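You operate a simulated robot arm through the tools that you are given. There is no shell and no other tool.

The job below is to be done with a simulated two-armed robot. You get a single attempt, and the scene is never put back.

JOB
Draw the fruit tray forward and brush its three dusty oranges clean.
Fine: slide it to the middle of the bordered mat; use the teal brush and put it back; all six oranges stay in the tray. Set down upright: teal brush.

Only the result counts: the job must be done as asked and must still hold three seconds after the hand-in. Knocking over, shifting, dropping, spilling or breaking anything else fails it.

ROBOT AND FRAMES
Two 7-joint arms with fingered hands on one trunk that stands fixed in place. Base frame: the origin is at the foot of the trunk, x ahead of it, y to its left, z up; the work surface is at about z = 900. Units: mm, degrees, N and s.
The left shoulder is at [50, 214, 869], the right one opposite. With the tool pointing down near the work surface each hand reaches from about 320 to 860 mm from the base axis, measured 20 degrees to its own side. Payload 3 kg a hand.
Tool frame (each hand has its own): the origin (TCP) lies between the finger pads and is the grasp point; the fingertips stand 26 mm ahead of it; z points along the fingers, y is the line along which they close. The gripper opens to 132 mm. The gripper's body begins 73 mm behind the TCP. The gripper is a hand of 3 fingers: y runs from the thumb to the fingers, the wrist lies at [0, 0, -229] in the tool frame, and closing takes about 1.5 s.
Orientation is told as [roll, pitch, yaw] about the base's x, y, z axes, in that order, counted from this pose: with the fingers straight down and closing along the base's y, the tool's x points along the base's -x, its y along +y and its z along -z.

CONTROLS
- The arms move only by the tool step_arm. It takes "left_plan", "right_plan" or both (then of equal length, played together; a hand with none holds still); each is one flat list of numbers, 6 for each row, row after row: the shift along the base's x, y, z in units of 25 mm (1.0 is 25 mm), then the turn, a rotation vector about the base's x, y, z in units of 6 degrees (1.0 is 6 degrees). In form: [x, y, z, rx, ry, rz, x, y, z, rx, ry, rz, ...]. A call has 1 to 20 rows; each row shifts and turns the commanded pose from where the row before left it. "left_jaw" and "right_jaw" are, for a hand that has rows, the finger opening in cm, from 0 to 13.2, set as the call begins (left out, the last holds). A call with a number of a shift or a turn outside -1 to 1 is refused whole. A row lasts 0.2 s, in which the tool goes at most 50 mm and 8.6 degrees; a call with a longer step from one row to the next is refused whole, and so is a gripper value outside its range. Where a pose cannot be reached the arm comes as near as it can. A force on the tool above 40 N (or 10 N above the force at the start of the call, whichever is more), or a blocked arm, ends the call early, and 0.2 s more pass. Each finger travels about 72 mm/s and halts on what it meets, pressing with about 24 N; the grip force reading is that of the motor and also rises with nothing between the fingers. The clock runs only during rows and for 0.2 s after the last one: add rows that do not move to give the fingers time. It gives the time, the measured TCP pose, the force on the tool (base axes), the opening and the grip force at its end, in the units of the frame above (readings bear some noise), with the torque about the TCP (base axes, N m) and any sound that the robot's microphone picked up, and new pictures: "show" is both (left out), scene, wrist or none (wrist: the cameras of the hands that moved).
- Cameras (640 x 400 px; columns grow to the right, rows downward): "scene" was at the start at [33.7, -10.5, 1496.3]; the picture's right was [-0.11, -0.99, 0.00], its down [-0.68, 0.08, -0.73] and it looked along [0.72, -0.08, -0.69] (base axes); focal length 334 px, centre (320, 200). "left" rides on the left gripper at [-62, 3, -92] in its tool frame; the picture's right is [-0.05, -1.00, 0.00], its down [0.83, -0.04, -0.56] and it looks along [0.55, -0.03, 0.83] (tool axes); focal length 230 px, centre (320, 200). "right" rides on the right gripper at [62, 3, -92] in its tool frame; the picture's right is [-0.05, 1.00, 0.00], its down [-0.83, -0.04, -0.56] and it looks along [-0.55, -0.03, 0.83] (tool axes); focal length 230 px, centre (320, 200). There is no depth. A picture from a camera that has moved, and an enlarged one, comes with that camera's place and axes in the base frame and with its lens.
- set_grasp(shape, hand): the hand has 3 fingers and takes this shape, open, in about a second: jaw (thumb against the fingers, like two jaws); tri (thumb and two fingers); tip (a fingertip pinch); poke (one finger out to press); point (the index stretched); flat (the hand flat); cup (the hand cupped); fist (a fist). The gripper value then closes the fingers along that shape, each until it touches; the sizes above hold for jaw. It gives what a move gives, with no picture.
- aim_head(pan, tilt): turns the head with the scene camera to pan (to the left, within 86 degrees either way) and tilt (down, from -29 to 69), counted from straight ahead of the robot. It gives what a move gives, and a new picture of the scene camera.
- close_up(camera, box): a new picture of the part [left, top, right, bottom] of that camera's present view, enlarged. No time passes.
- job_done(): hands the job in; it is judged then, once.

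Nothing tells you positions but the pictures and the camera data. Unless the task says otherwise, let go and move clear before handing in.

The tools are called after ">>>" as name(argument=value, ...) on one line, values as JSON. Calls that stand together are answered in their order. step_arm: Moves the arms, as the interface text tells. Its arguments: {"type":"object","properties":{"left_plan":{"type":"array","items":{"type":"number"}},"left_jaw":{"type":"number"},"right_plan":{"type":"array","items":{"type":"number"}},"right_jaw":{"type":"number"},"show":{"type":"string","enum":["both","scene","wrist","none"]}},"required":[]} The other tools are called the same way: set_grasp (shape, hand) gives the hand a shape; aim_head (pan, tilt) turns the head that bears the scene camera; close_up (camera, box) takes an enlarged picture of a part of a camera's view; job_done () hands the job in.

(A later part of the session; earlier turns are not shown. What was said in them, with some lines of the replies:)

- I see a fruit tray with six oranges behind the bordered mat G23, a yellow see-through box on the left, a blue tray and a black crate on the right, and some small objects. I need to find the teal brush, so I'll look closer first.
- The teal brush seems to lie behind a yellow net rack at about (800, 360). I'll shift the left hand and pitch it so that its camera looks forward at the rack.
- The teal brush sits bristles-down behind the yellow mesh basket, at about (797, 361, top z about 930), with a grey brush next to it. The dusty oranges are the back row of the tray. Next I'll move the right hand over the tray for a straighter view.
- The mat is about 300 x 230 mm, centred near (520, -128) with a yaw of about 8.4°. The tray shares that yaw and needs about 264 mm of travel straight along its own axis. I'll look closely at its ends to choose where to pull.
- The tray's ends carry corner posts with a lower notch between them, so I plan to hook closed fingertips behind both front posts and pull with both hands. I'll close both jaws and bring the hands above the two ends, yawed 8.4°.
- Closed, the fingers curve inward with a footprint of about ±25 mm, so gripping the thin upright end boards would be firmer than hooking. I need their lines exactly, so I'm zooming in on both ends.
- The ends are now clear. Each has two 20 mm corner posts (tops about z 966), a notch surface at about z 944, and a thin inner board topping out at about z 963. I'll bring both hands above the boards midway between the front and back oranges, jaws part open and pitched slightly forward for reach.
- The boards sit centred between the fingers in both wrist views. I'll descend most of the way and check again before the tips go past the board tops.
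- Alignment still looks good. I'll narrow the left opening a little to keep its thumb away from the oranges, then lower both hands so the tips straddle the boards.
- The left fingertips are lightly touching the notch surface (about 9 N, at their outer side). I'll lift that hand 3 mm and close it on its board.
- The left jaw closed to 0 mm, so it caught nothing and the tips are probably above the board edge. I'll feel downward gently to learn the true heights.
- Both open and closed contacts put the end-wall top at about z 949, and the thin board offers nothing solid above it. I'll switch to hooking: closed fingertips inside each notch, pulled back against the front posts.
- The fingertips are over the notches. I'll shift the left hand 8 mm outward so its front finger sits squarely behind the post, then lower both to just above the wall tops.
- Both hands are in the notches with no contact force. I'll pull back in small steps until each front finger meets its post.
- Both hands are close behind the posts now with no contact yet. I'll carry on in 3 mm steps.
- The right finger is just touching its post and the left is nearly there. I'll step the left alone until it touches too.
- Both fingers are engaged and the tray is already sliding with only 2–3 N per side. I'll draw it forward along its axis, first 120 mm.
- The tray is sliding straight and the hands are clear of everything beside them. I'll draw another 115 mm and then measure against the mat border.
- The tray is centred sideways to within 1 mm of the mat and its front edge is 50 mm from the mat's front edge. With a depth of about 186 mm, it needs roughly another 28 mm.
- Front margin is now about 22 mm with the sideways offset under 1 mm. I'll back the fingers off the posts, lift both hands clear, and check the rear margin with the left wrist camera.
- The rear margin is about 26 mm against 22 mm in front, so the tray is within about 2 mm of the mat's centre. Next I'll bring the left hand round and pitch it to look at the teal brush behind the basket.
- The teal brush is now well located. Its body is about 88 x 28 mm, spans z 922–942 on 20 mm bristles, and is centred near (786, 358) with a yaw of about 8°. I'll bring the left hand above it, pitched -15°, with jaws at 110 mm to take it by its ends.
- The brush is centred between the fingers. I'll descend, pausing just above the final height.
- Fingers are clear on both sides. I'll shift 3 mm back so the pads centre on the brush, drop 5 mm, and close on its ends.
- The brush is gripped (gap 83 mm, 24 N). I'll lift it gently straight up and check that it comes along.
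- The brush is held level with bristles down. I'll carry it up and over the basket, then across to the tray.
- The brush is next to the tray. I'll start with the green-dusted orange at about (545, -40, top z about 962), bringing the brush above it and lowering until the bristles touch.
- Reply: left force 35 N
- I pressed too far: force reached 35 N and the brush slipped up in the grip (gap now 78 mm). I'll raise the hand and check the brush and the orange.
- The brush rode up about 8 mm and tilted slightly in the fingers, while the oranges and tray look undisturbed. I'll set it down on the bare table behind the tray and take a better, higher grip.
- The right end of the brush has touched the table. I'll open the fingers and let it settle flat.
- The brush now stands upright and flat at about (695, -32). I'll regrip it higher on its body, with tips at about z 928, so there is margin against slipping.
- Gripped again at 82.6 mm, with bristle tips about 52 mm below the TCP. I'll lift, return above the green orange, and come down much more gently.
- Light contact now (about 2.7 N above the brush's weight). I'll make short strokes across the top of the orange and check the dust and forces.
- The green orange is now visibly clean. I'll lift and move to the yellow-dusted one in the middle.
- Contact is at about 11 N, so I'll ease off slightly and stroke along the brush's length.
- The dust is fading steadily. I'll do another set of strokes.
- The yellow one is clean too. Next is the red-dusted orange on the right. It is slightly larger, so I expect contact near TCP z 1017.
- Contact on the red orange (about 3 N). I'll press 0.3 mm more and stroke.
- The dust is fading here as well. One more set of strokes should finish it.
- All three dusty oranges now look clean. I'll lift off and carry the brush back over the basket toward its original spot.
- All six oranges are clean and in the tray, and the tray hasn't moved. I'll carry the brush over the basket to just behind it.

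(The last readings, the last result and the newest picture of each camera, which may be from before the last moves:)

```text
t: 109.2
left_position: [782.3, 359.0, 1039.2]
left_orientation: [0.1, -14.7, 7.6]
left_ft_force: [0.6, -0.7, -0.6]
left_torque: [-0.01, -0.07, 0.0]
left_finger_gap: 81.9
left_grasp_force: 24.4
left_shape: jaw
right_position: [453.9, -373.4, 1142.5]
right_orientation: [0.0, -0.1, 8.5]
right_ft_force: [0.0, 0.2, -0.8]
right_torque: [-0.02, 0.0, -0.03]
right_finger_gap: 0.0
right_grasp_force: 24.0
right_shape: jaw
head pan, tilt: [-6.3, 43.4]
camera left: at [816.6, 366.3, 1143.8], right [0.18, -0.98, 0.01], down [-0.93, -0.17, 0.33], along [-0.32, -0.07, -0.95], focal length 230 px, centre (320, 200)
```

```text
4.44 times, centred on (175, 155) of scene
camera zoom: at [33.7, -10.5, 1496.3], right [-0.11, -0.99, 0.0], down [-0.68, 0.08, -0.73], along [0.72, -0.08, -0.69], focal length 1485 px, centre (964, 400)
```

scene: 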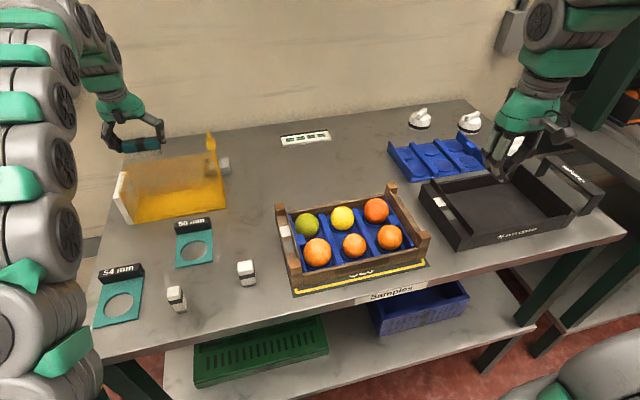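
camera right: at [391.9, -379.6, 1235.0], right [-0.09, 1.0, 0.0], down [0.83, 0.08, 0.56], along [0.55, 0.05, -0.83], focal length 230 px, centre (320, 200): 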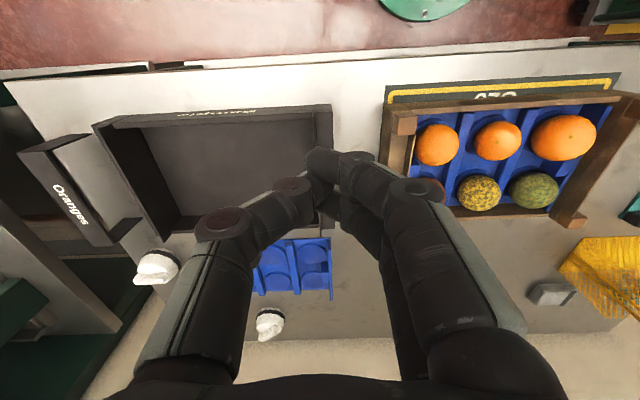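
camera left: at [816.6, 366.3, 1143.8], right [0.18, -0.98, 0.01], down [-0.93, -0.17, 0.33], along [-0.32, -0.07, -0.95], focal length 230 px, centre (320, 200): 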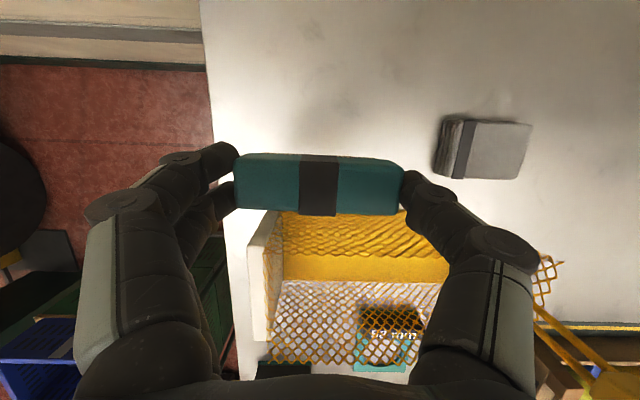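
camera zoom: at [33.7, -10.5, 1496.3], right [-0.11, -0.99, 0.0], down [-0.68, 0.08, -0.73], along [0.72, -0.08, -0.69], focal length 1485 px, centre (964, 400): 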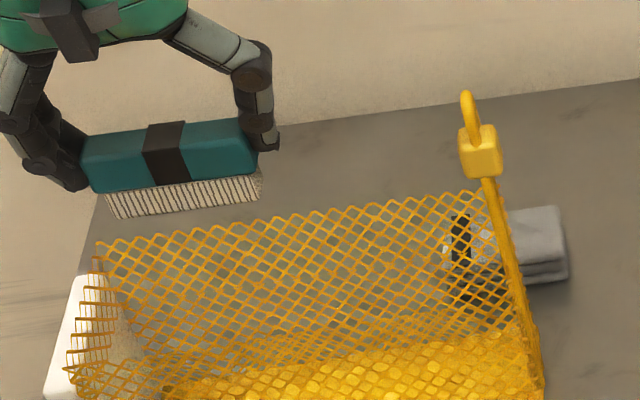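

It's back above its original place at (782, 359). I'll lower it to just above the table, then feel for contact.

>>> step_arm(left_plan=[0, -0.03, -0.6, 0, 0, 0, 0, 0, -0.6, 0, 0, 0, 0, 0, -0.6, 0, 0, 0, 0, 0, -0.6, 0, 0, 0, 0, 0, -0.5, 0, 0, 0, 0, 0, -0.3, 0, 0, 0, 0, 0, 0, 0, 0, 0], show="none")

>>> step_arm(left_plan=[0, 0, -0.08, 0, 0, 0, 0, 0, 0, 0, 0, 0], show="none")

>>> close_up(camera="scene", box=[130, 155, 186, 190])

```text
t: 110.8
left_position: [781.9, 357.5, 958.8]
left_orientation: [0.1, -14.7, 7.7]
left_ft_force: [-0.8, -0.3, -1.5]
left_torque: [0.02, -0.03, 0.01]
left_finger_gap: 82.0
left_grasp_force: 24.1
left_shape: jaw
right_position: [453.9, -374.0, 1143.7]
right_orientation: [0.0, 0.1, 8.4]
right_ft_force: [0.1, -0.3, 0.2]
right_torque: [0.03, 0.01, -0.02]
right_finger_gap: 0.3
right_grasp_force: 23.6
right_shape: jaw
head pan, tilt: [-6.3, 43.4]
```

```text
t: 111.4
left_position: [781.7, 358.0, 956.5]
left_orientation: [0.1, -14.7, 7.7]
left_ft_force: [0.7, -0.1, -0.7]
left_torque: [-0.02, 0.0, -0.01]
left_finger_gap: 81.7
left_grasp_force: 24.2
left_shape: jaw
right_position: [454.8, -373.0, 1143.7]
right_orientation: [-0.1, -0.1, 8.4]
right_ft_force: [-0.3, 0.6, 0.3]
right_torque: [0.0, 0.01, -0.03]
right_finger_gap: 0.0
right_grasp_force: 23.6
right_shape: jaw
head pan, tilt: [-6.3, 43.4]
```

```text
11.43 times, centred on (158, 172) of scene
camera zoom: at [33.7, -10.5, 1496.3], right [-0.11, -0.99, 0.0], down [-0.68, 0.08, -0.73], along [0.72, -0.08, -0.69], focal length 3818 px, centre (2171, 514)
```

zoom: 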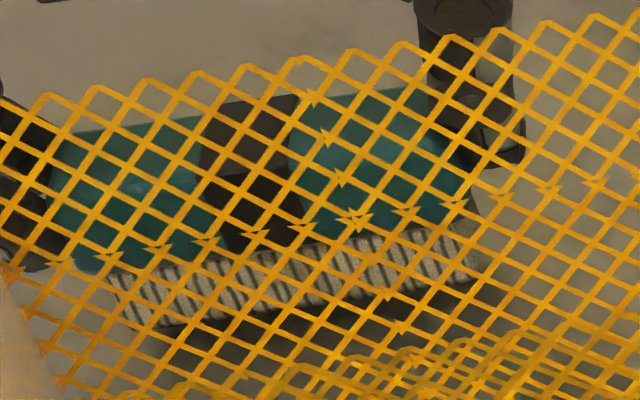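

>>> step_arm(left_plan=[0, -0.09, -0.06, 0, 0, 0, 0, 0, 0, 0, 0, 0], show="none")

>>> step_arm(left_plan=[0, 0, -0.06, 0, 0, 0, 0, 0, 0, 0, 0, 0], show="none")

>>> step_arm(left_plan=[0, 0, -0.03, 0, 0, 0, 0, 0, 0, 0, 0, 0], show="none")

```text
t: 112.0
left_position: [781.7, 356.0, 955.8]
left_orientation: [0.1, -14.8, 7.7]
left_ft_force: [-0.6, 0.0, -0.8]
left_torque: [-0.01, 0.02, 0.0]
left_finger_gap: 81.8
left_grasp_force: 24.0
left_shape: jaw
right_position: [453.6, -373.6, 1142.9]
right_orientation: [0.0, -0.1, 8.4]
right_ft_force: [-0.1, 0.4, 0.3]
right_torque: [0.02, 0.0, -0.02]
right_finger_gap: 0.1
right_grasp_force: 23.6
right_shape: jaw
head pan, tilt: [-6.3, 43.4]
```

```text
t: 112.6
left_position: [781.8, 356.7, 954.3]
left_orientation: [0.0, -14.8, 7.6]
left_ft_force: [0.6, 0.8, 0.5]
left_torque: [0.01, 0.0, 0.04]
left_finger_gap: 82.1
left_grasp_force: 24.4
left_shape: jaw
right_position: [454.2, -373.6, 1143.3]
right_orientation: [0.1, 0.0, 8.4]
right_ft_force: [-0.7, 0.1, 0.1]
right_torque: [-0.01, 0.01, 0.01]
right_finger_gap: 0.0
right_grasp_force: 24.1
right_shape: jaw
head pan, tilt: [-6.3, 43.4]
```

```text
t: 113.2
left_position: [781.8, 356.0, 953.8]
left_orientation: [0.2, -14.8, 7.6]
left_ft_force: [0.3, -0.4, -1.0]
left_torque: [0.0, 0.0, 0.01]
left_finger_gap: 82.0
left_grasp_force: 24.0
left_shape: jaw
right_position: [452.9, -374.9, 1142.3]
right_orientation: [0.0, 0.0, 8.3]
right_ft_force: [0.5, 0.1, 0.1]
right_torque: [0.02, 0.01, 0.02]
right_finger_gap: 0.0
right_grasp_force: 24.0
right_shape: jaw
head pan, tilt: [-6.3, 43.4]
```

>>> step_arm(left_plan=[0, 0, -0.04, 0, 0, 0, 0, 0, 0, 0, 0, 0], show="none")

>>> step_arm(left_plan=[0, 0, -0.03, 0, 0, 0, 0, 0, 0, 0, 0, 0], show="none")

>>> close_up(camera="scene", box=[130, 155, 186, 190])

```text
t: 113.8
left_position: [781.2, 356.0, 951.1]
left_orientation: [0.0, -14.8, 7.7]
left_ft_force: [-0.5, 0.6, -0.8]
left_torque: [-0.03, 0.02, 0.02]
left_finger_gap: 81.8
left_grasp_force: 24.2
left_shape: jaw
right_position: [452.7, -374.2, 1142.3]
right_orientation: [0.0, 0.1, 8.4]
right_ft_force: [0.0, 0.1, 0.1]
right_torque: [0.02, 0.01, 0.0]
right_finger_gap: 0.0
right_grasp_force: 24.1
right_shape: jaw
head pan, tilt: [-6.3, 43.4]
```

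```text
t: 114.4
left_position: [780.6, 357.1, 950.7]
left_orientation: [0.1, -14.8, 7.6]
left_ft_force: [-1.3, -0.9, 0.7]
left_torque: [0.04, 0.03, 0.02]
left_finger_gap: 82.0
left_grasp_force: 24.1
left_shape: jaw
right_position: [453.8, -373.3, 1142.8]
right_orientation: [-0.1, -0.1, 8.3]
right_ft_force: [-0.6, 0.0, 0.3]
right_torque: [0.02, 0.03, 0.02]
right_finger_gap: 0.3
right_grasp_force: 24.5
right_shape: jaw
head pan, tilt: [-6.3, 43.4]
```

```text
11.43 times, centred on (158, 172) of scene
camera zoom: at [33.7, -10.5, 1496.3], right [-0.11, -0.99, 0.0], down [-0.68, 0.08, -0.73], along [0.72, -0.08, -0.69], focal length 3818 px, centre (2171, 514)
```

zoom: 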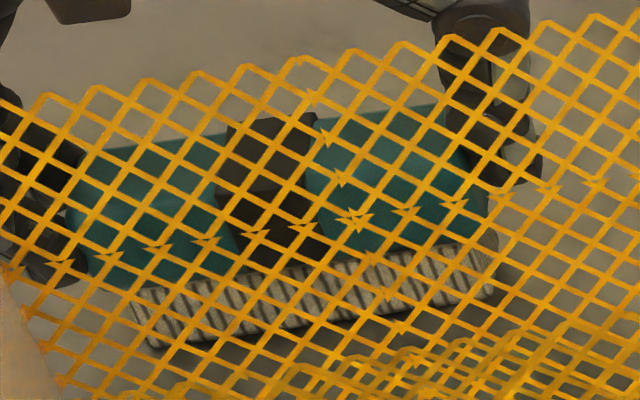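

>>> step_arm(left_plan=[0, 0, 0.05, 0, 0, 0, 0, 0.11, 0, 0, 0, 0, 0, 0, -0.04, 0, 0, 0, 0, 0, 0, 0, 0, 0], show="none")

>>> step_arm(left_plan=[0, 0, -0.02, 0, 0, 0, 0, 0, 0, 0, 0, 0], show="none")

>>> close_up(camera="scene", box=[130, 155, 186, 190])

```text
t: 115.4
left_position: [781.8, 360.1, 951.0]
left_orientation: [0.2, -14.7, 7.7]
left_ft_force: [-0.3, -0.6, 0.1]
left_torque: [-0.02, 0.03, 0.02]
left_finger_gap: 81.7
left_grasp_force: 24.4
left_shape: jaw
right_position: [454.0, -374.6, 1143.5]
right_orientation: [0.0, 0.0, 8.4]
right_ft_force: [0.2, -0.8, 0.0]
right_torque: [-0.02, 0.03, -0.01]
right_finger_gap: 0.0
right_grasp_force: 24.2
right_shape: jaw
head pan, tilt: [-6.3, 43.4]
```

```text
t: 116.0
left_position: [781.8, 358.9, 950.6]
left_orientation: [0.1, -14.6, 7.6]
left_ft_force: [-1.0, 0.1, 0.9]
left_torque: [0.06, 0.03, -0.01]
left_finger_gap: 81.9
left_grasp_force: 24.3
left_shape: jaw
right_position: [453.5, -373.4, 1142.6]
right_orientation: [0.1, 0.0, 8.4]
right_ft_force: [-0.3, -1.0, 0.3]
right_torque: [0.0, -0.01, -0.01]
right_finger_gap: 0.0
right_grasp_force: 24.0
right_shape: jaw
head pan, tilt: [-6.3, 43.4]
```

```text
11.43 times, centred on (158, 172) of scene
camera zoom: at [33.7, -10.5, 1496.3], right [-0.11, -0.99, 0.0], down [-0.68, 0.08, -0.73], along [0.72, -0.08, -0.69], focal length 3818 px, centre (2171, 514)
```

zoom: 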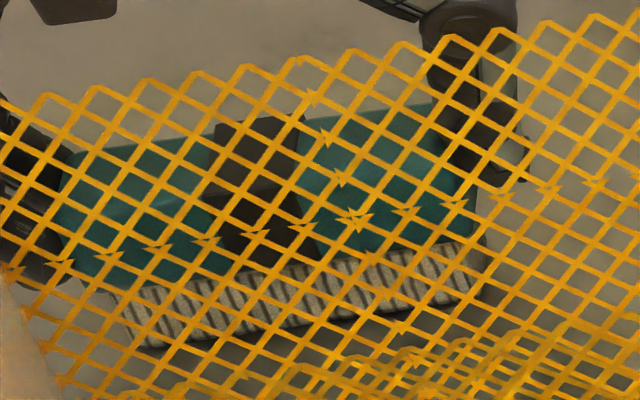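

The brush matches its original picture almost exactly. I'll lower until it is firmly seated, then open.

>>> step_arm(left_plan=[0, 0, -0.02, 0, 0, 0, 0, 0, 0, 0, 0, 0], show="none")

>>> step_arm(left_plan=[0, 0, -0.02, 0, 0, 0, 0, 0, 0, 0, 0, 0], show="none")

```text
t: 116.6
left_position: [782.3, 358.1, 950.5]
left_orientation: [0.1, -14.9, 7.6]
left_ft_force: [-0.5, -0.6, 6.1]
left_torque: [0.09, -0.03, 0.02]
left_finger_gap: 81.9
left_grasp_force: 24.1
left_shape: jaw
right_position: [453.4, -374.1, 1141.4]
right_orientation: [0.0, 0.1, 8.4]
right_ft_force: [0.2, 0.3, 0.3]
right_torque: [0.01, -0.01, -0.02]
right_finger_gap: 0.0
right_grasp_force: 24.2
right_shape: jaw
head pan, tilt: [-6.3, 43.4]
```

```text
t: 117.2
left_position: [781.6, 359.5, 950.0]
left_orientation: [0.1, -14.8, 7.5]
left_ft_force: [-1.5, -0.2, 11.6]
left_torque: [0.11, -0.01, 0.0]
left_finger_gap: 82.3
left_grasp_force: 24.3
left_shape: jaw
right_position: [453.4, -373.1, 1143.2]
right_orientation: [0.0, 0.0, 8.5]
right_ft_force: [0.5, 0.6, 0.4]
right_torque: [-0.03, 0.0, -0.03]
right_finger_gap: 0.0
right_grasp_force: 23.7
right_shape: jaw
head pan, tilt: [-6.3, 43.4]
```

Seated on the table with about 12 N. I'll relieve the pressure slightly and open the fingers.

>>> step_arm(left_plan=[0, 0, 0.025, 0, 0, 0, 0, 0, 0, 0, 0, 0, 0, 0, 0, 0, 0, 0, 0, 0, 0, 0, 0, 0, 0, 0, 0, 0, 0, 0], left_jaw=11.0)

>>> close_up(camera="left", box=[180, 60, 460, 250])

>>> close_up(camera="scene", box=[130, 155, 186, 190])

```text
t: 118.4
left_position: [782.5, 358.2, 950.7]
left_orientation: [0.1, -14.7, 7.6]
left_ft_force: [0.3, 0.2, 0.5]
left_torque: [0.02, 0.04, -0.03]
left_finger_gap: 109.5
left_grasp_force: 0.1
left_shape: jaw
right_position: [454.0, -373.8, 1143.2]
right_orientation: [0.1, 0.0, 8.4]
right_ft_force: [0.1, -0.5, 0.5]
right_torque: [0.05, -0.02, -0.01]
right_finger_gap: 0.0
right_grasp_force: 23.8
right_shape: jaw
head pan, tilt: [-6.3, 43.4]
camera left: at [817.2, 366.3, 1054.8], right [0.18, -0.98, 0.01], down [-0.93, -0.17, 0.33], along [-0.32, -0.07, -0.95], focal length 230 px, centre (320, 200)
```

scene: 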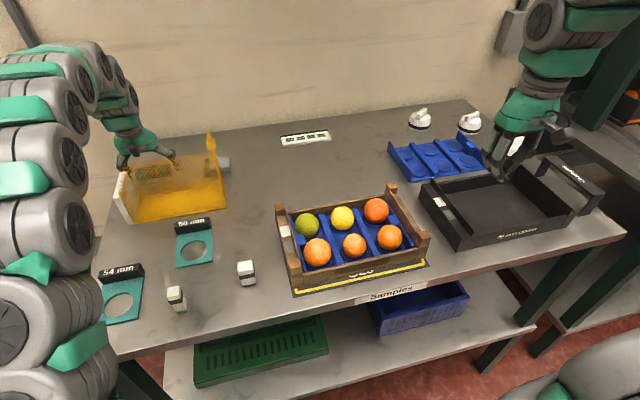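
left: 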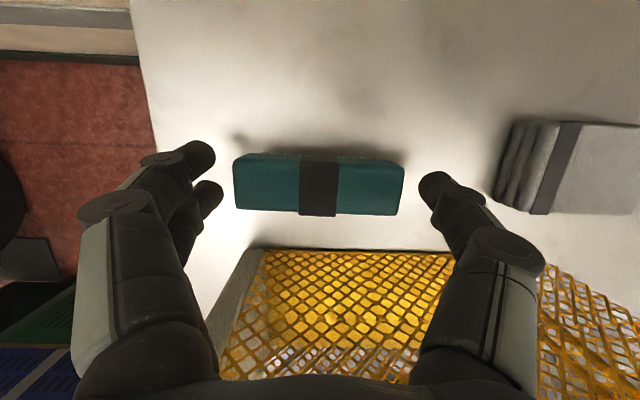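

```text
2.11 times, centred on (320, 155) of left
camera zoom: at [817.2, 366.3, 1054.8], right [0.18, -0.98, 0.01], down [-0.93, -0.17, 0.33], along [-0.32, -0.07, -0.95], focal length 484 px, centre (320, 295)
```

zoom: 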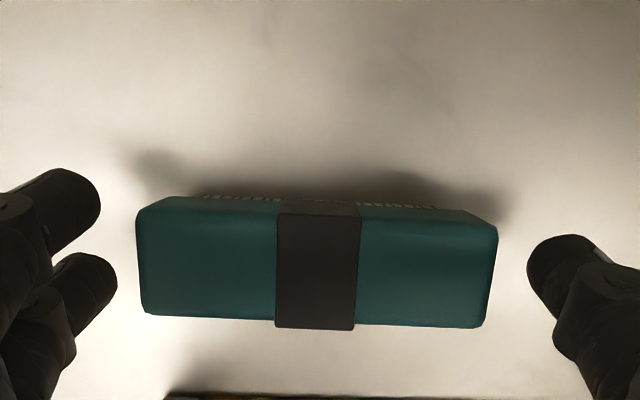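

```text
11.43 times, centred on (158, 172) of scene
camera zoom: at [33.7, -10.5, 1496.3], right [-0.11, -0.99, 0.0], down [-0.68, 0.08, -0.73], along [0.72, -0.08, -0.69], focal length 3818 px, centre (2171, 514)
```

zoom: 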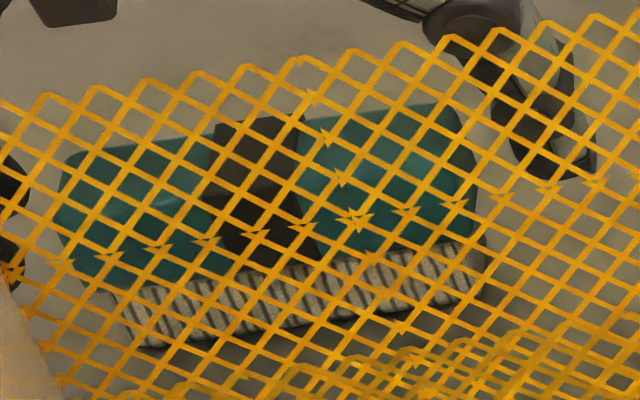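

The brush is released, upright and where it started. I'll raise the hand straight up and withdraw over the basket.

>>> step_arm(left_plan=[0, 0, 0.3, 0, 0, 0, 0, 0, 0.5, 0, 0, 0, 0, 0, 0.7, 0, 0, 0, 0, 0, 0.7, 0, 0, 0, 0, 0, 0.7, 0, 0, 0, 0, 0, 0.6, 0, 0, 0, -0.6, -0.05, 0.6, 0, 0, 0, -0.9, -0.1, 0.6, 0, 0, 0, -0.9, -0.1, 0.6, 0, 0, 0, -0.9, -0.1, 0.5, 0, 0, 0, -0.9, -0.1, 0.4, 0, 0, 0, -0.9, -0.1, 0.3, 0, 0, 0, -0.9, -0.1, 0.2, 0, 0, 0, -0.9, -0.1, 0, 0, 0, 0, -0.9, -0.1, 0, 0, 0, 0])

>>> close_up(camera="scene", box=[110, 130, 240, 220])

>>> close_up(camera="scene", box=[260, 170, 460, 300])

>>> close_up(camera="scene", box=[130, 155, 186, 190])

```text
t: 121.6
left_position: [586.3, 338.0, 1117.8]
left_orientation: [0.1, -14.6, 7.7]
left_ft_force: [0.3, -0.2, 0.5]
left_torque: [0.02, 0.0, 0.01]
left_finger_gap: 109.8
left_grasp_force: 0.0
left_shape: jaw
right_position: [454.3, -373.0, 1142.6]
right_orientation: [-0.1, 0.0, 8.4]
right_ft_force: [0.3, -0.7, -0.1]
right_torque: [0.03, -0.02, 0.03]
right_finger_gap: 0.1
right_grasp_force: 24.0
right_shape: jaw
head pan, tilt: [-6.3, 43.4]
camera left: at [621.8, 344.8, 1221.5], right [0.18, -0.98, 0.01], down [-0.93, -0.17, 0.33], along [-0.32, -0.07, -0.94], focal length 230 px, centre (320, 200)
```

scene: 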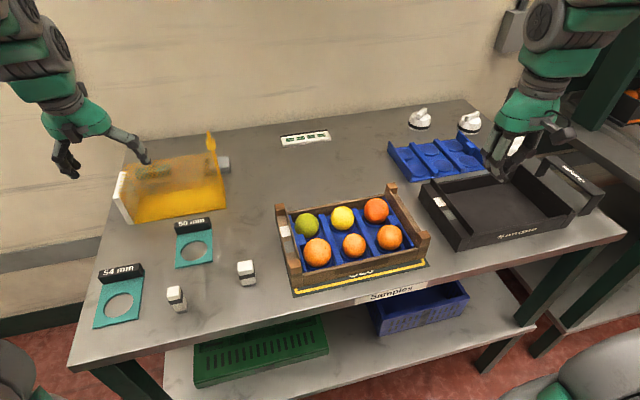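
left: 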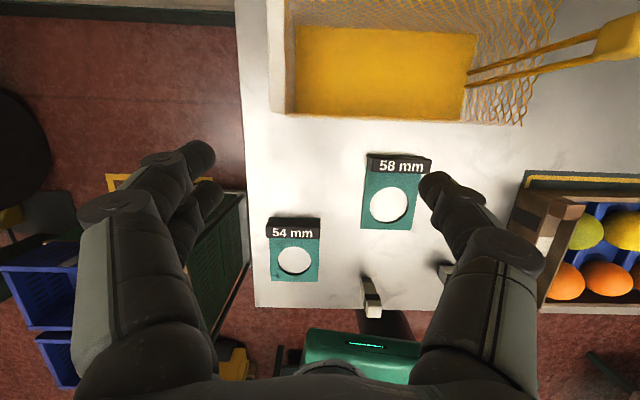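

```text
4.44 times, centred on (175, 175) of scene
camera zoom: at [33.7, -10.5, 1496.3], right [-0.11, -0.99, 0.0], down [-0.68, 0.08, -0.73], along [0.72, -0.08, -0.69], focal length 1485 px, centre (964, 311)
```

zoom: 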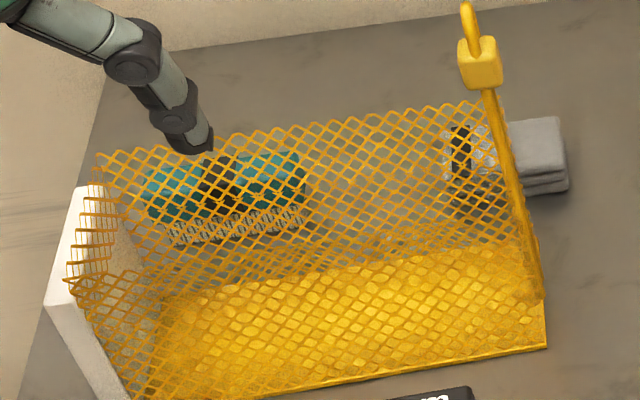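

```text
3.08 times, centred on (360, 235) of scene
camera zoom: at [33.7, -10.5, 1496.3], right [-0.11, -0.99, 0.0], down [-0.68, 0.08, -0.73], along [0.72, -0.08, -0.69], focal length 1028 px, centre (197, 92)
```

zoom: 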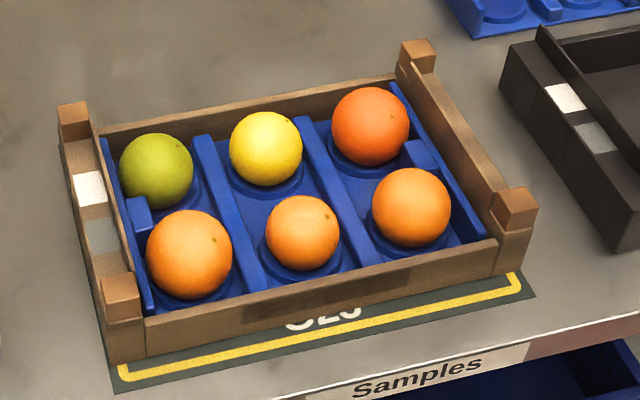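

```text
11.43 times, centred on (158, 172) of scene
camera zoom: at [33.7, -10.5, 1496.3], right [-0.11, -0.99, 0.0], down [-0.68, 0.08, -0.73], along [0.72, -0.08, -0.69], focal length 3818 px, centre (2171, 514)
```

zoom: 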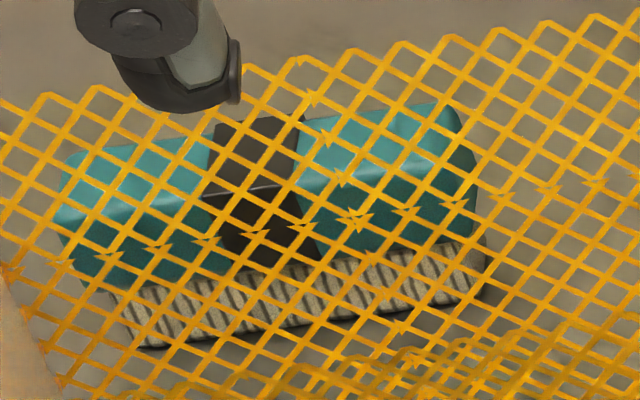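

>>> close_up(camera="scene", box=[290, 250, 354, 300])

>>> close_up(camera="scene", box=[390, 220, 454, 270])

>>> close_up(camera="right", box=[360, 50, 640, 240])

>>> aim_head(pan=-6.3, tilt=43.4)

```text
8.00 times, centred on (322, 275) of scene
camera zoom: at [33.7, -10.5, 1496.3], right [-0.11, -0.99, 0.0], down [-0.68, 0.08, -0.73], along [0.72, -0.08, -0.69], focal length 2672 px, centre (304, -400)
```

zoom: 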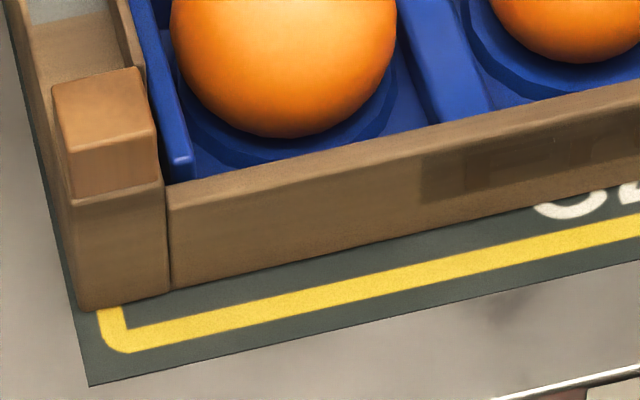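

```text
8.00 times, centred on (422, 245) of scene
camera zoom: at [33.7, -10.5, 1496.3], right [-0.11, -0.99, 0.0], down [-0.68, 0.08, -0.73], along [0.72, -0.08, -0.69], focal length 2672 px, centre (-496, -160)
```

zoom: 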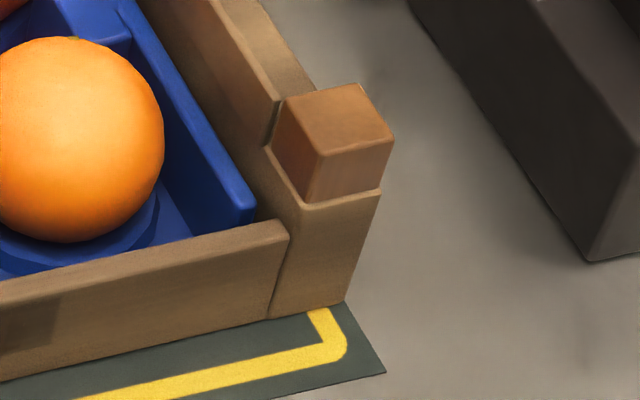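

```text
2.11 times, centred on (500, 145) of right
camera zoom: at [391.8, -379.3, 1235.0], right [-0.09, 1.0, 0.0], down [0.83, 0.08, 0.56], along [0.55, 0.05, -0.83], focal length 484 px, centre (-59, 316)
```

zoom: 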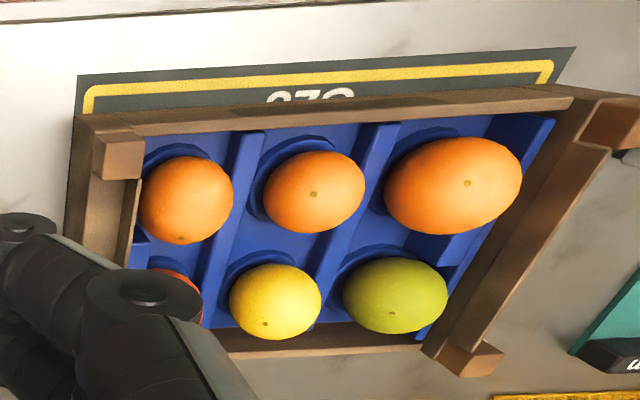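

```text
t: 122.2
left_position: [587.7, 337.0, 1118.8]
left_orientation: [0.2, -14.7, 7.6]
left_ft_force: [0.5, -1.3, -0.9]
left_torque: [0.01, 0.04, -0.02]
left_finger_gap: 109.9
left_grasp_force: 0.0
left_shape: jaw
right_position: [454.6, -373.0, 1143.4]
right_orientation: [0.0, 0.1, 8.5]
right_ft_force: [-0.2, -1.1, 0.2]
right_torque: [-0.04, 0.01, 0.03]
right_finger_gap: 0.0
right_grasp_force: 24.1
right_shape: jaw
head pan, tilt: [-6.3, 43.4]
```

scene: 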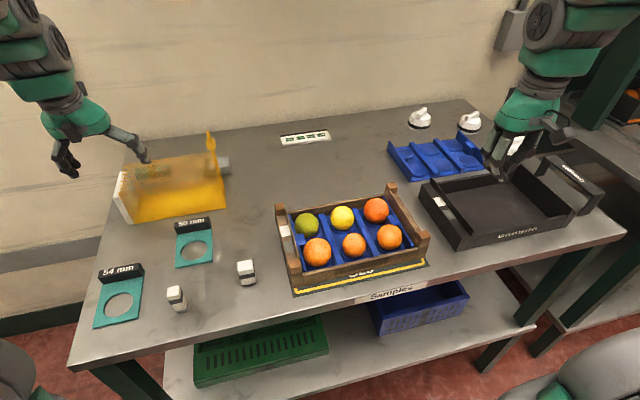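

The tray sits in the middle of the mat (about 22 mm margin in front, 26 mm behind) with all six oranges in it, and the three dusty ones are clean. The teal brush stands upright where it was, everything else looks untouched, and both hands are clear, so I'm handing in.

>>> job_done()

```text
The job is handed in.
```

I slid the fruit tray to the middle of the bordered mat and brushed all three dusty oranges clean. I've handed the job in; the result hasn't come back.

- **Tray:** by my measurements it is within about 2 mm of the mat's centre, with a margin of about 22 mm in front and 26 mm behind. It stayed put during the brushing.
- **Oranges:** all six are in the tray. The dust on the back three is visibly gone.
- **Brush:** the teal brush is back behind the yellow basket, bristles down, and matches its starting position in the pictures to about 1 mm.
- **One slip:** on the first orange I pressed too hard (about 35 N) and the brush rode up in the grip. I set it down on the bare table behind the tray, regripped it, and used light strokes after that.

In the last pictures nothing else looks moved, and both hands are empty and clear of the table.
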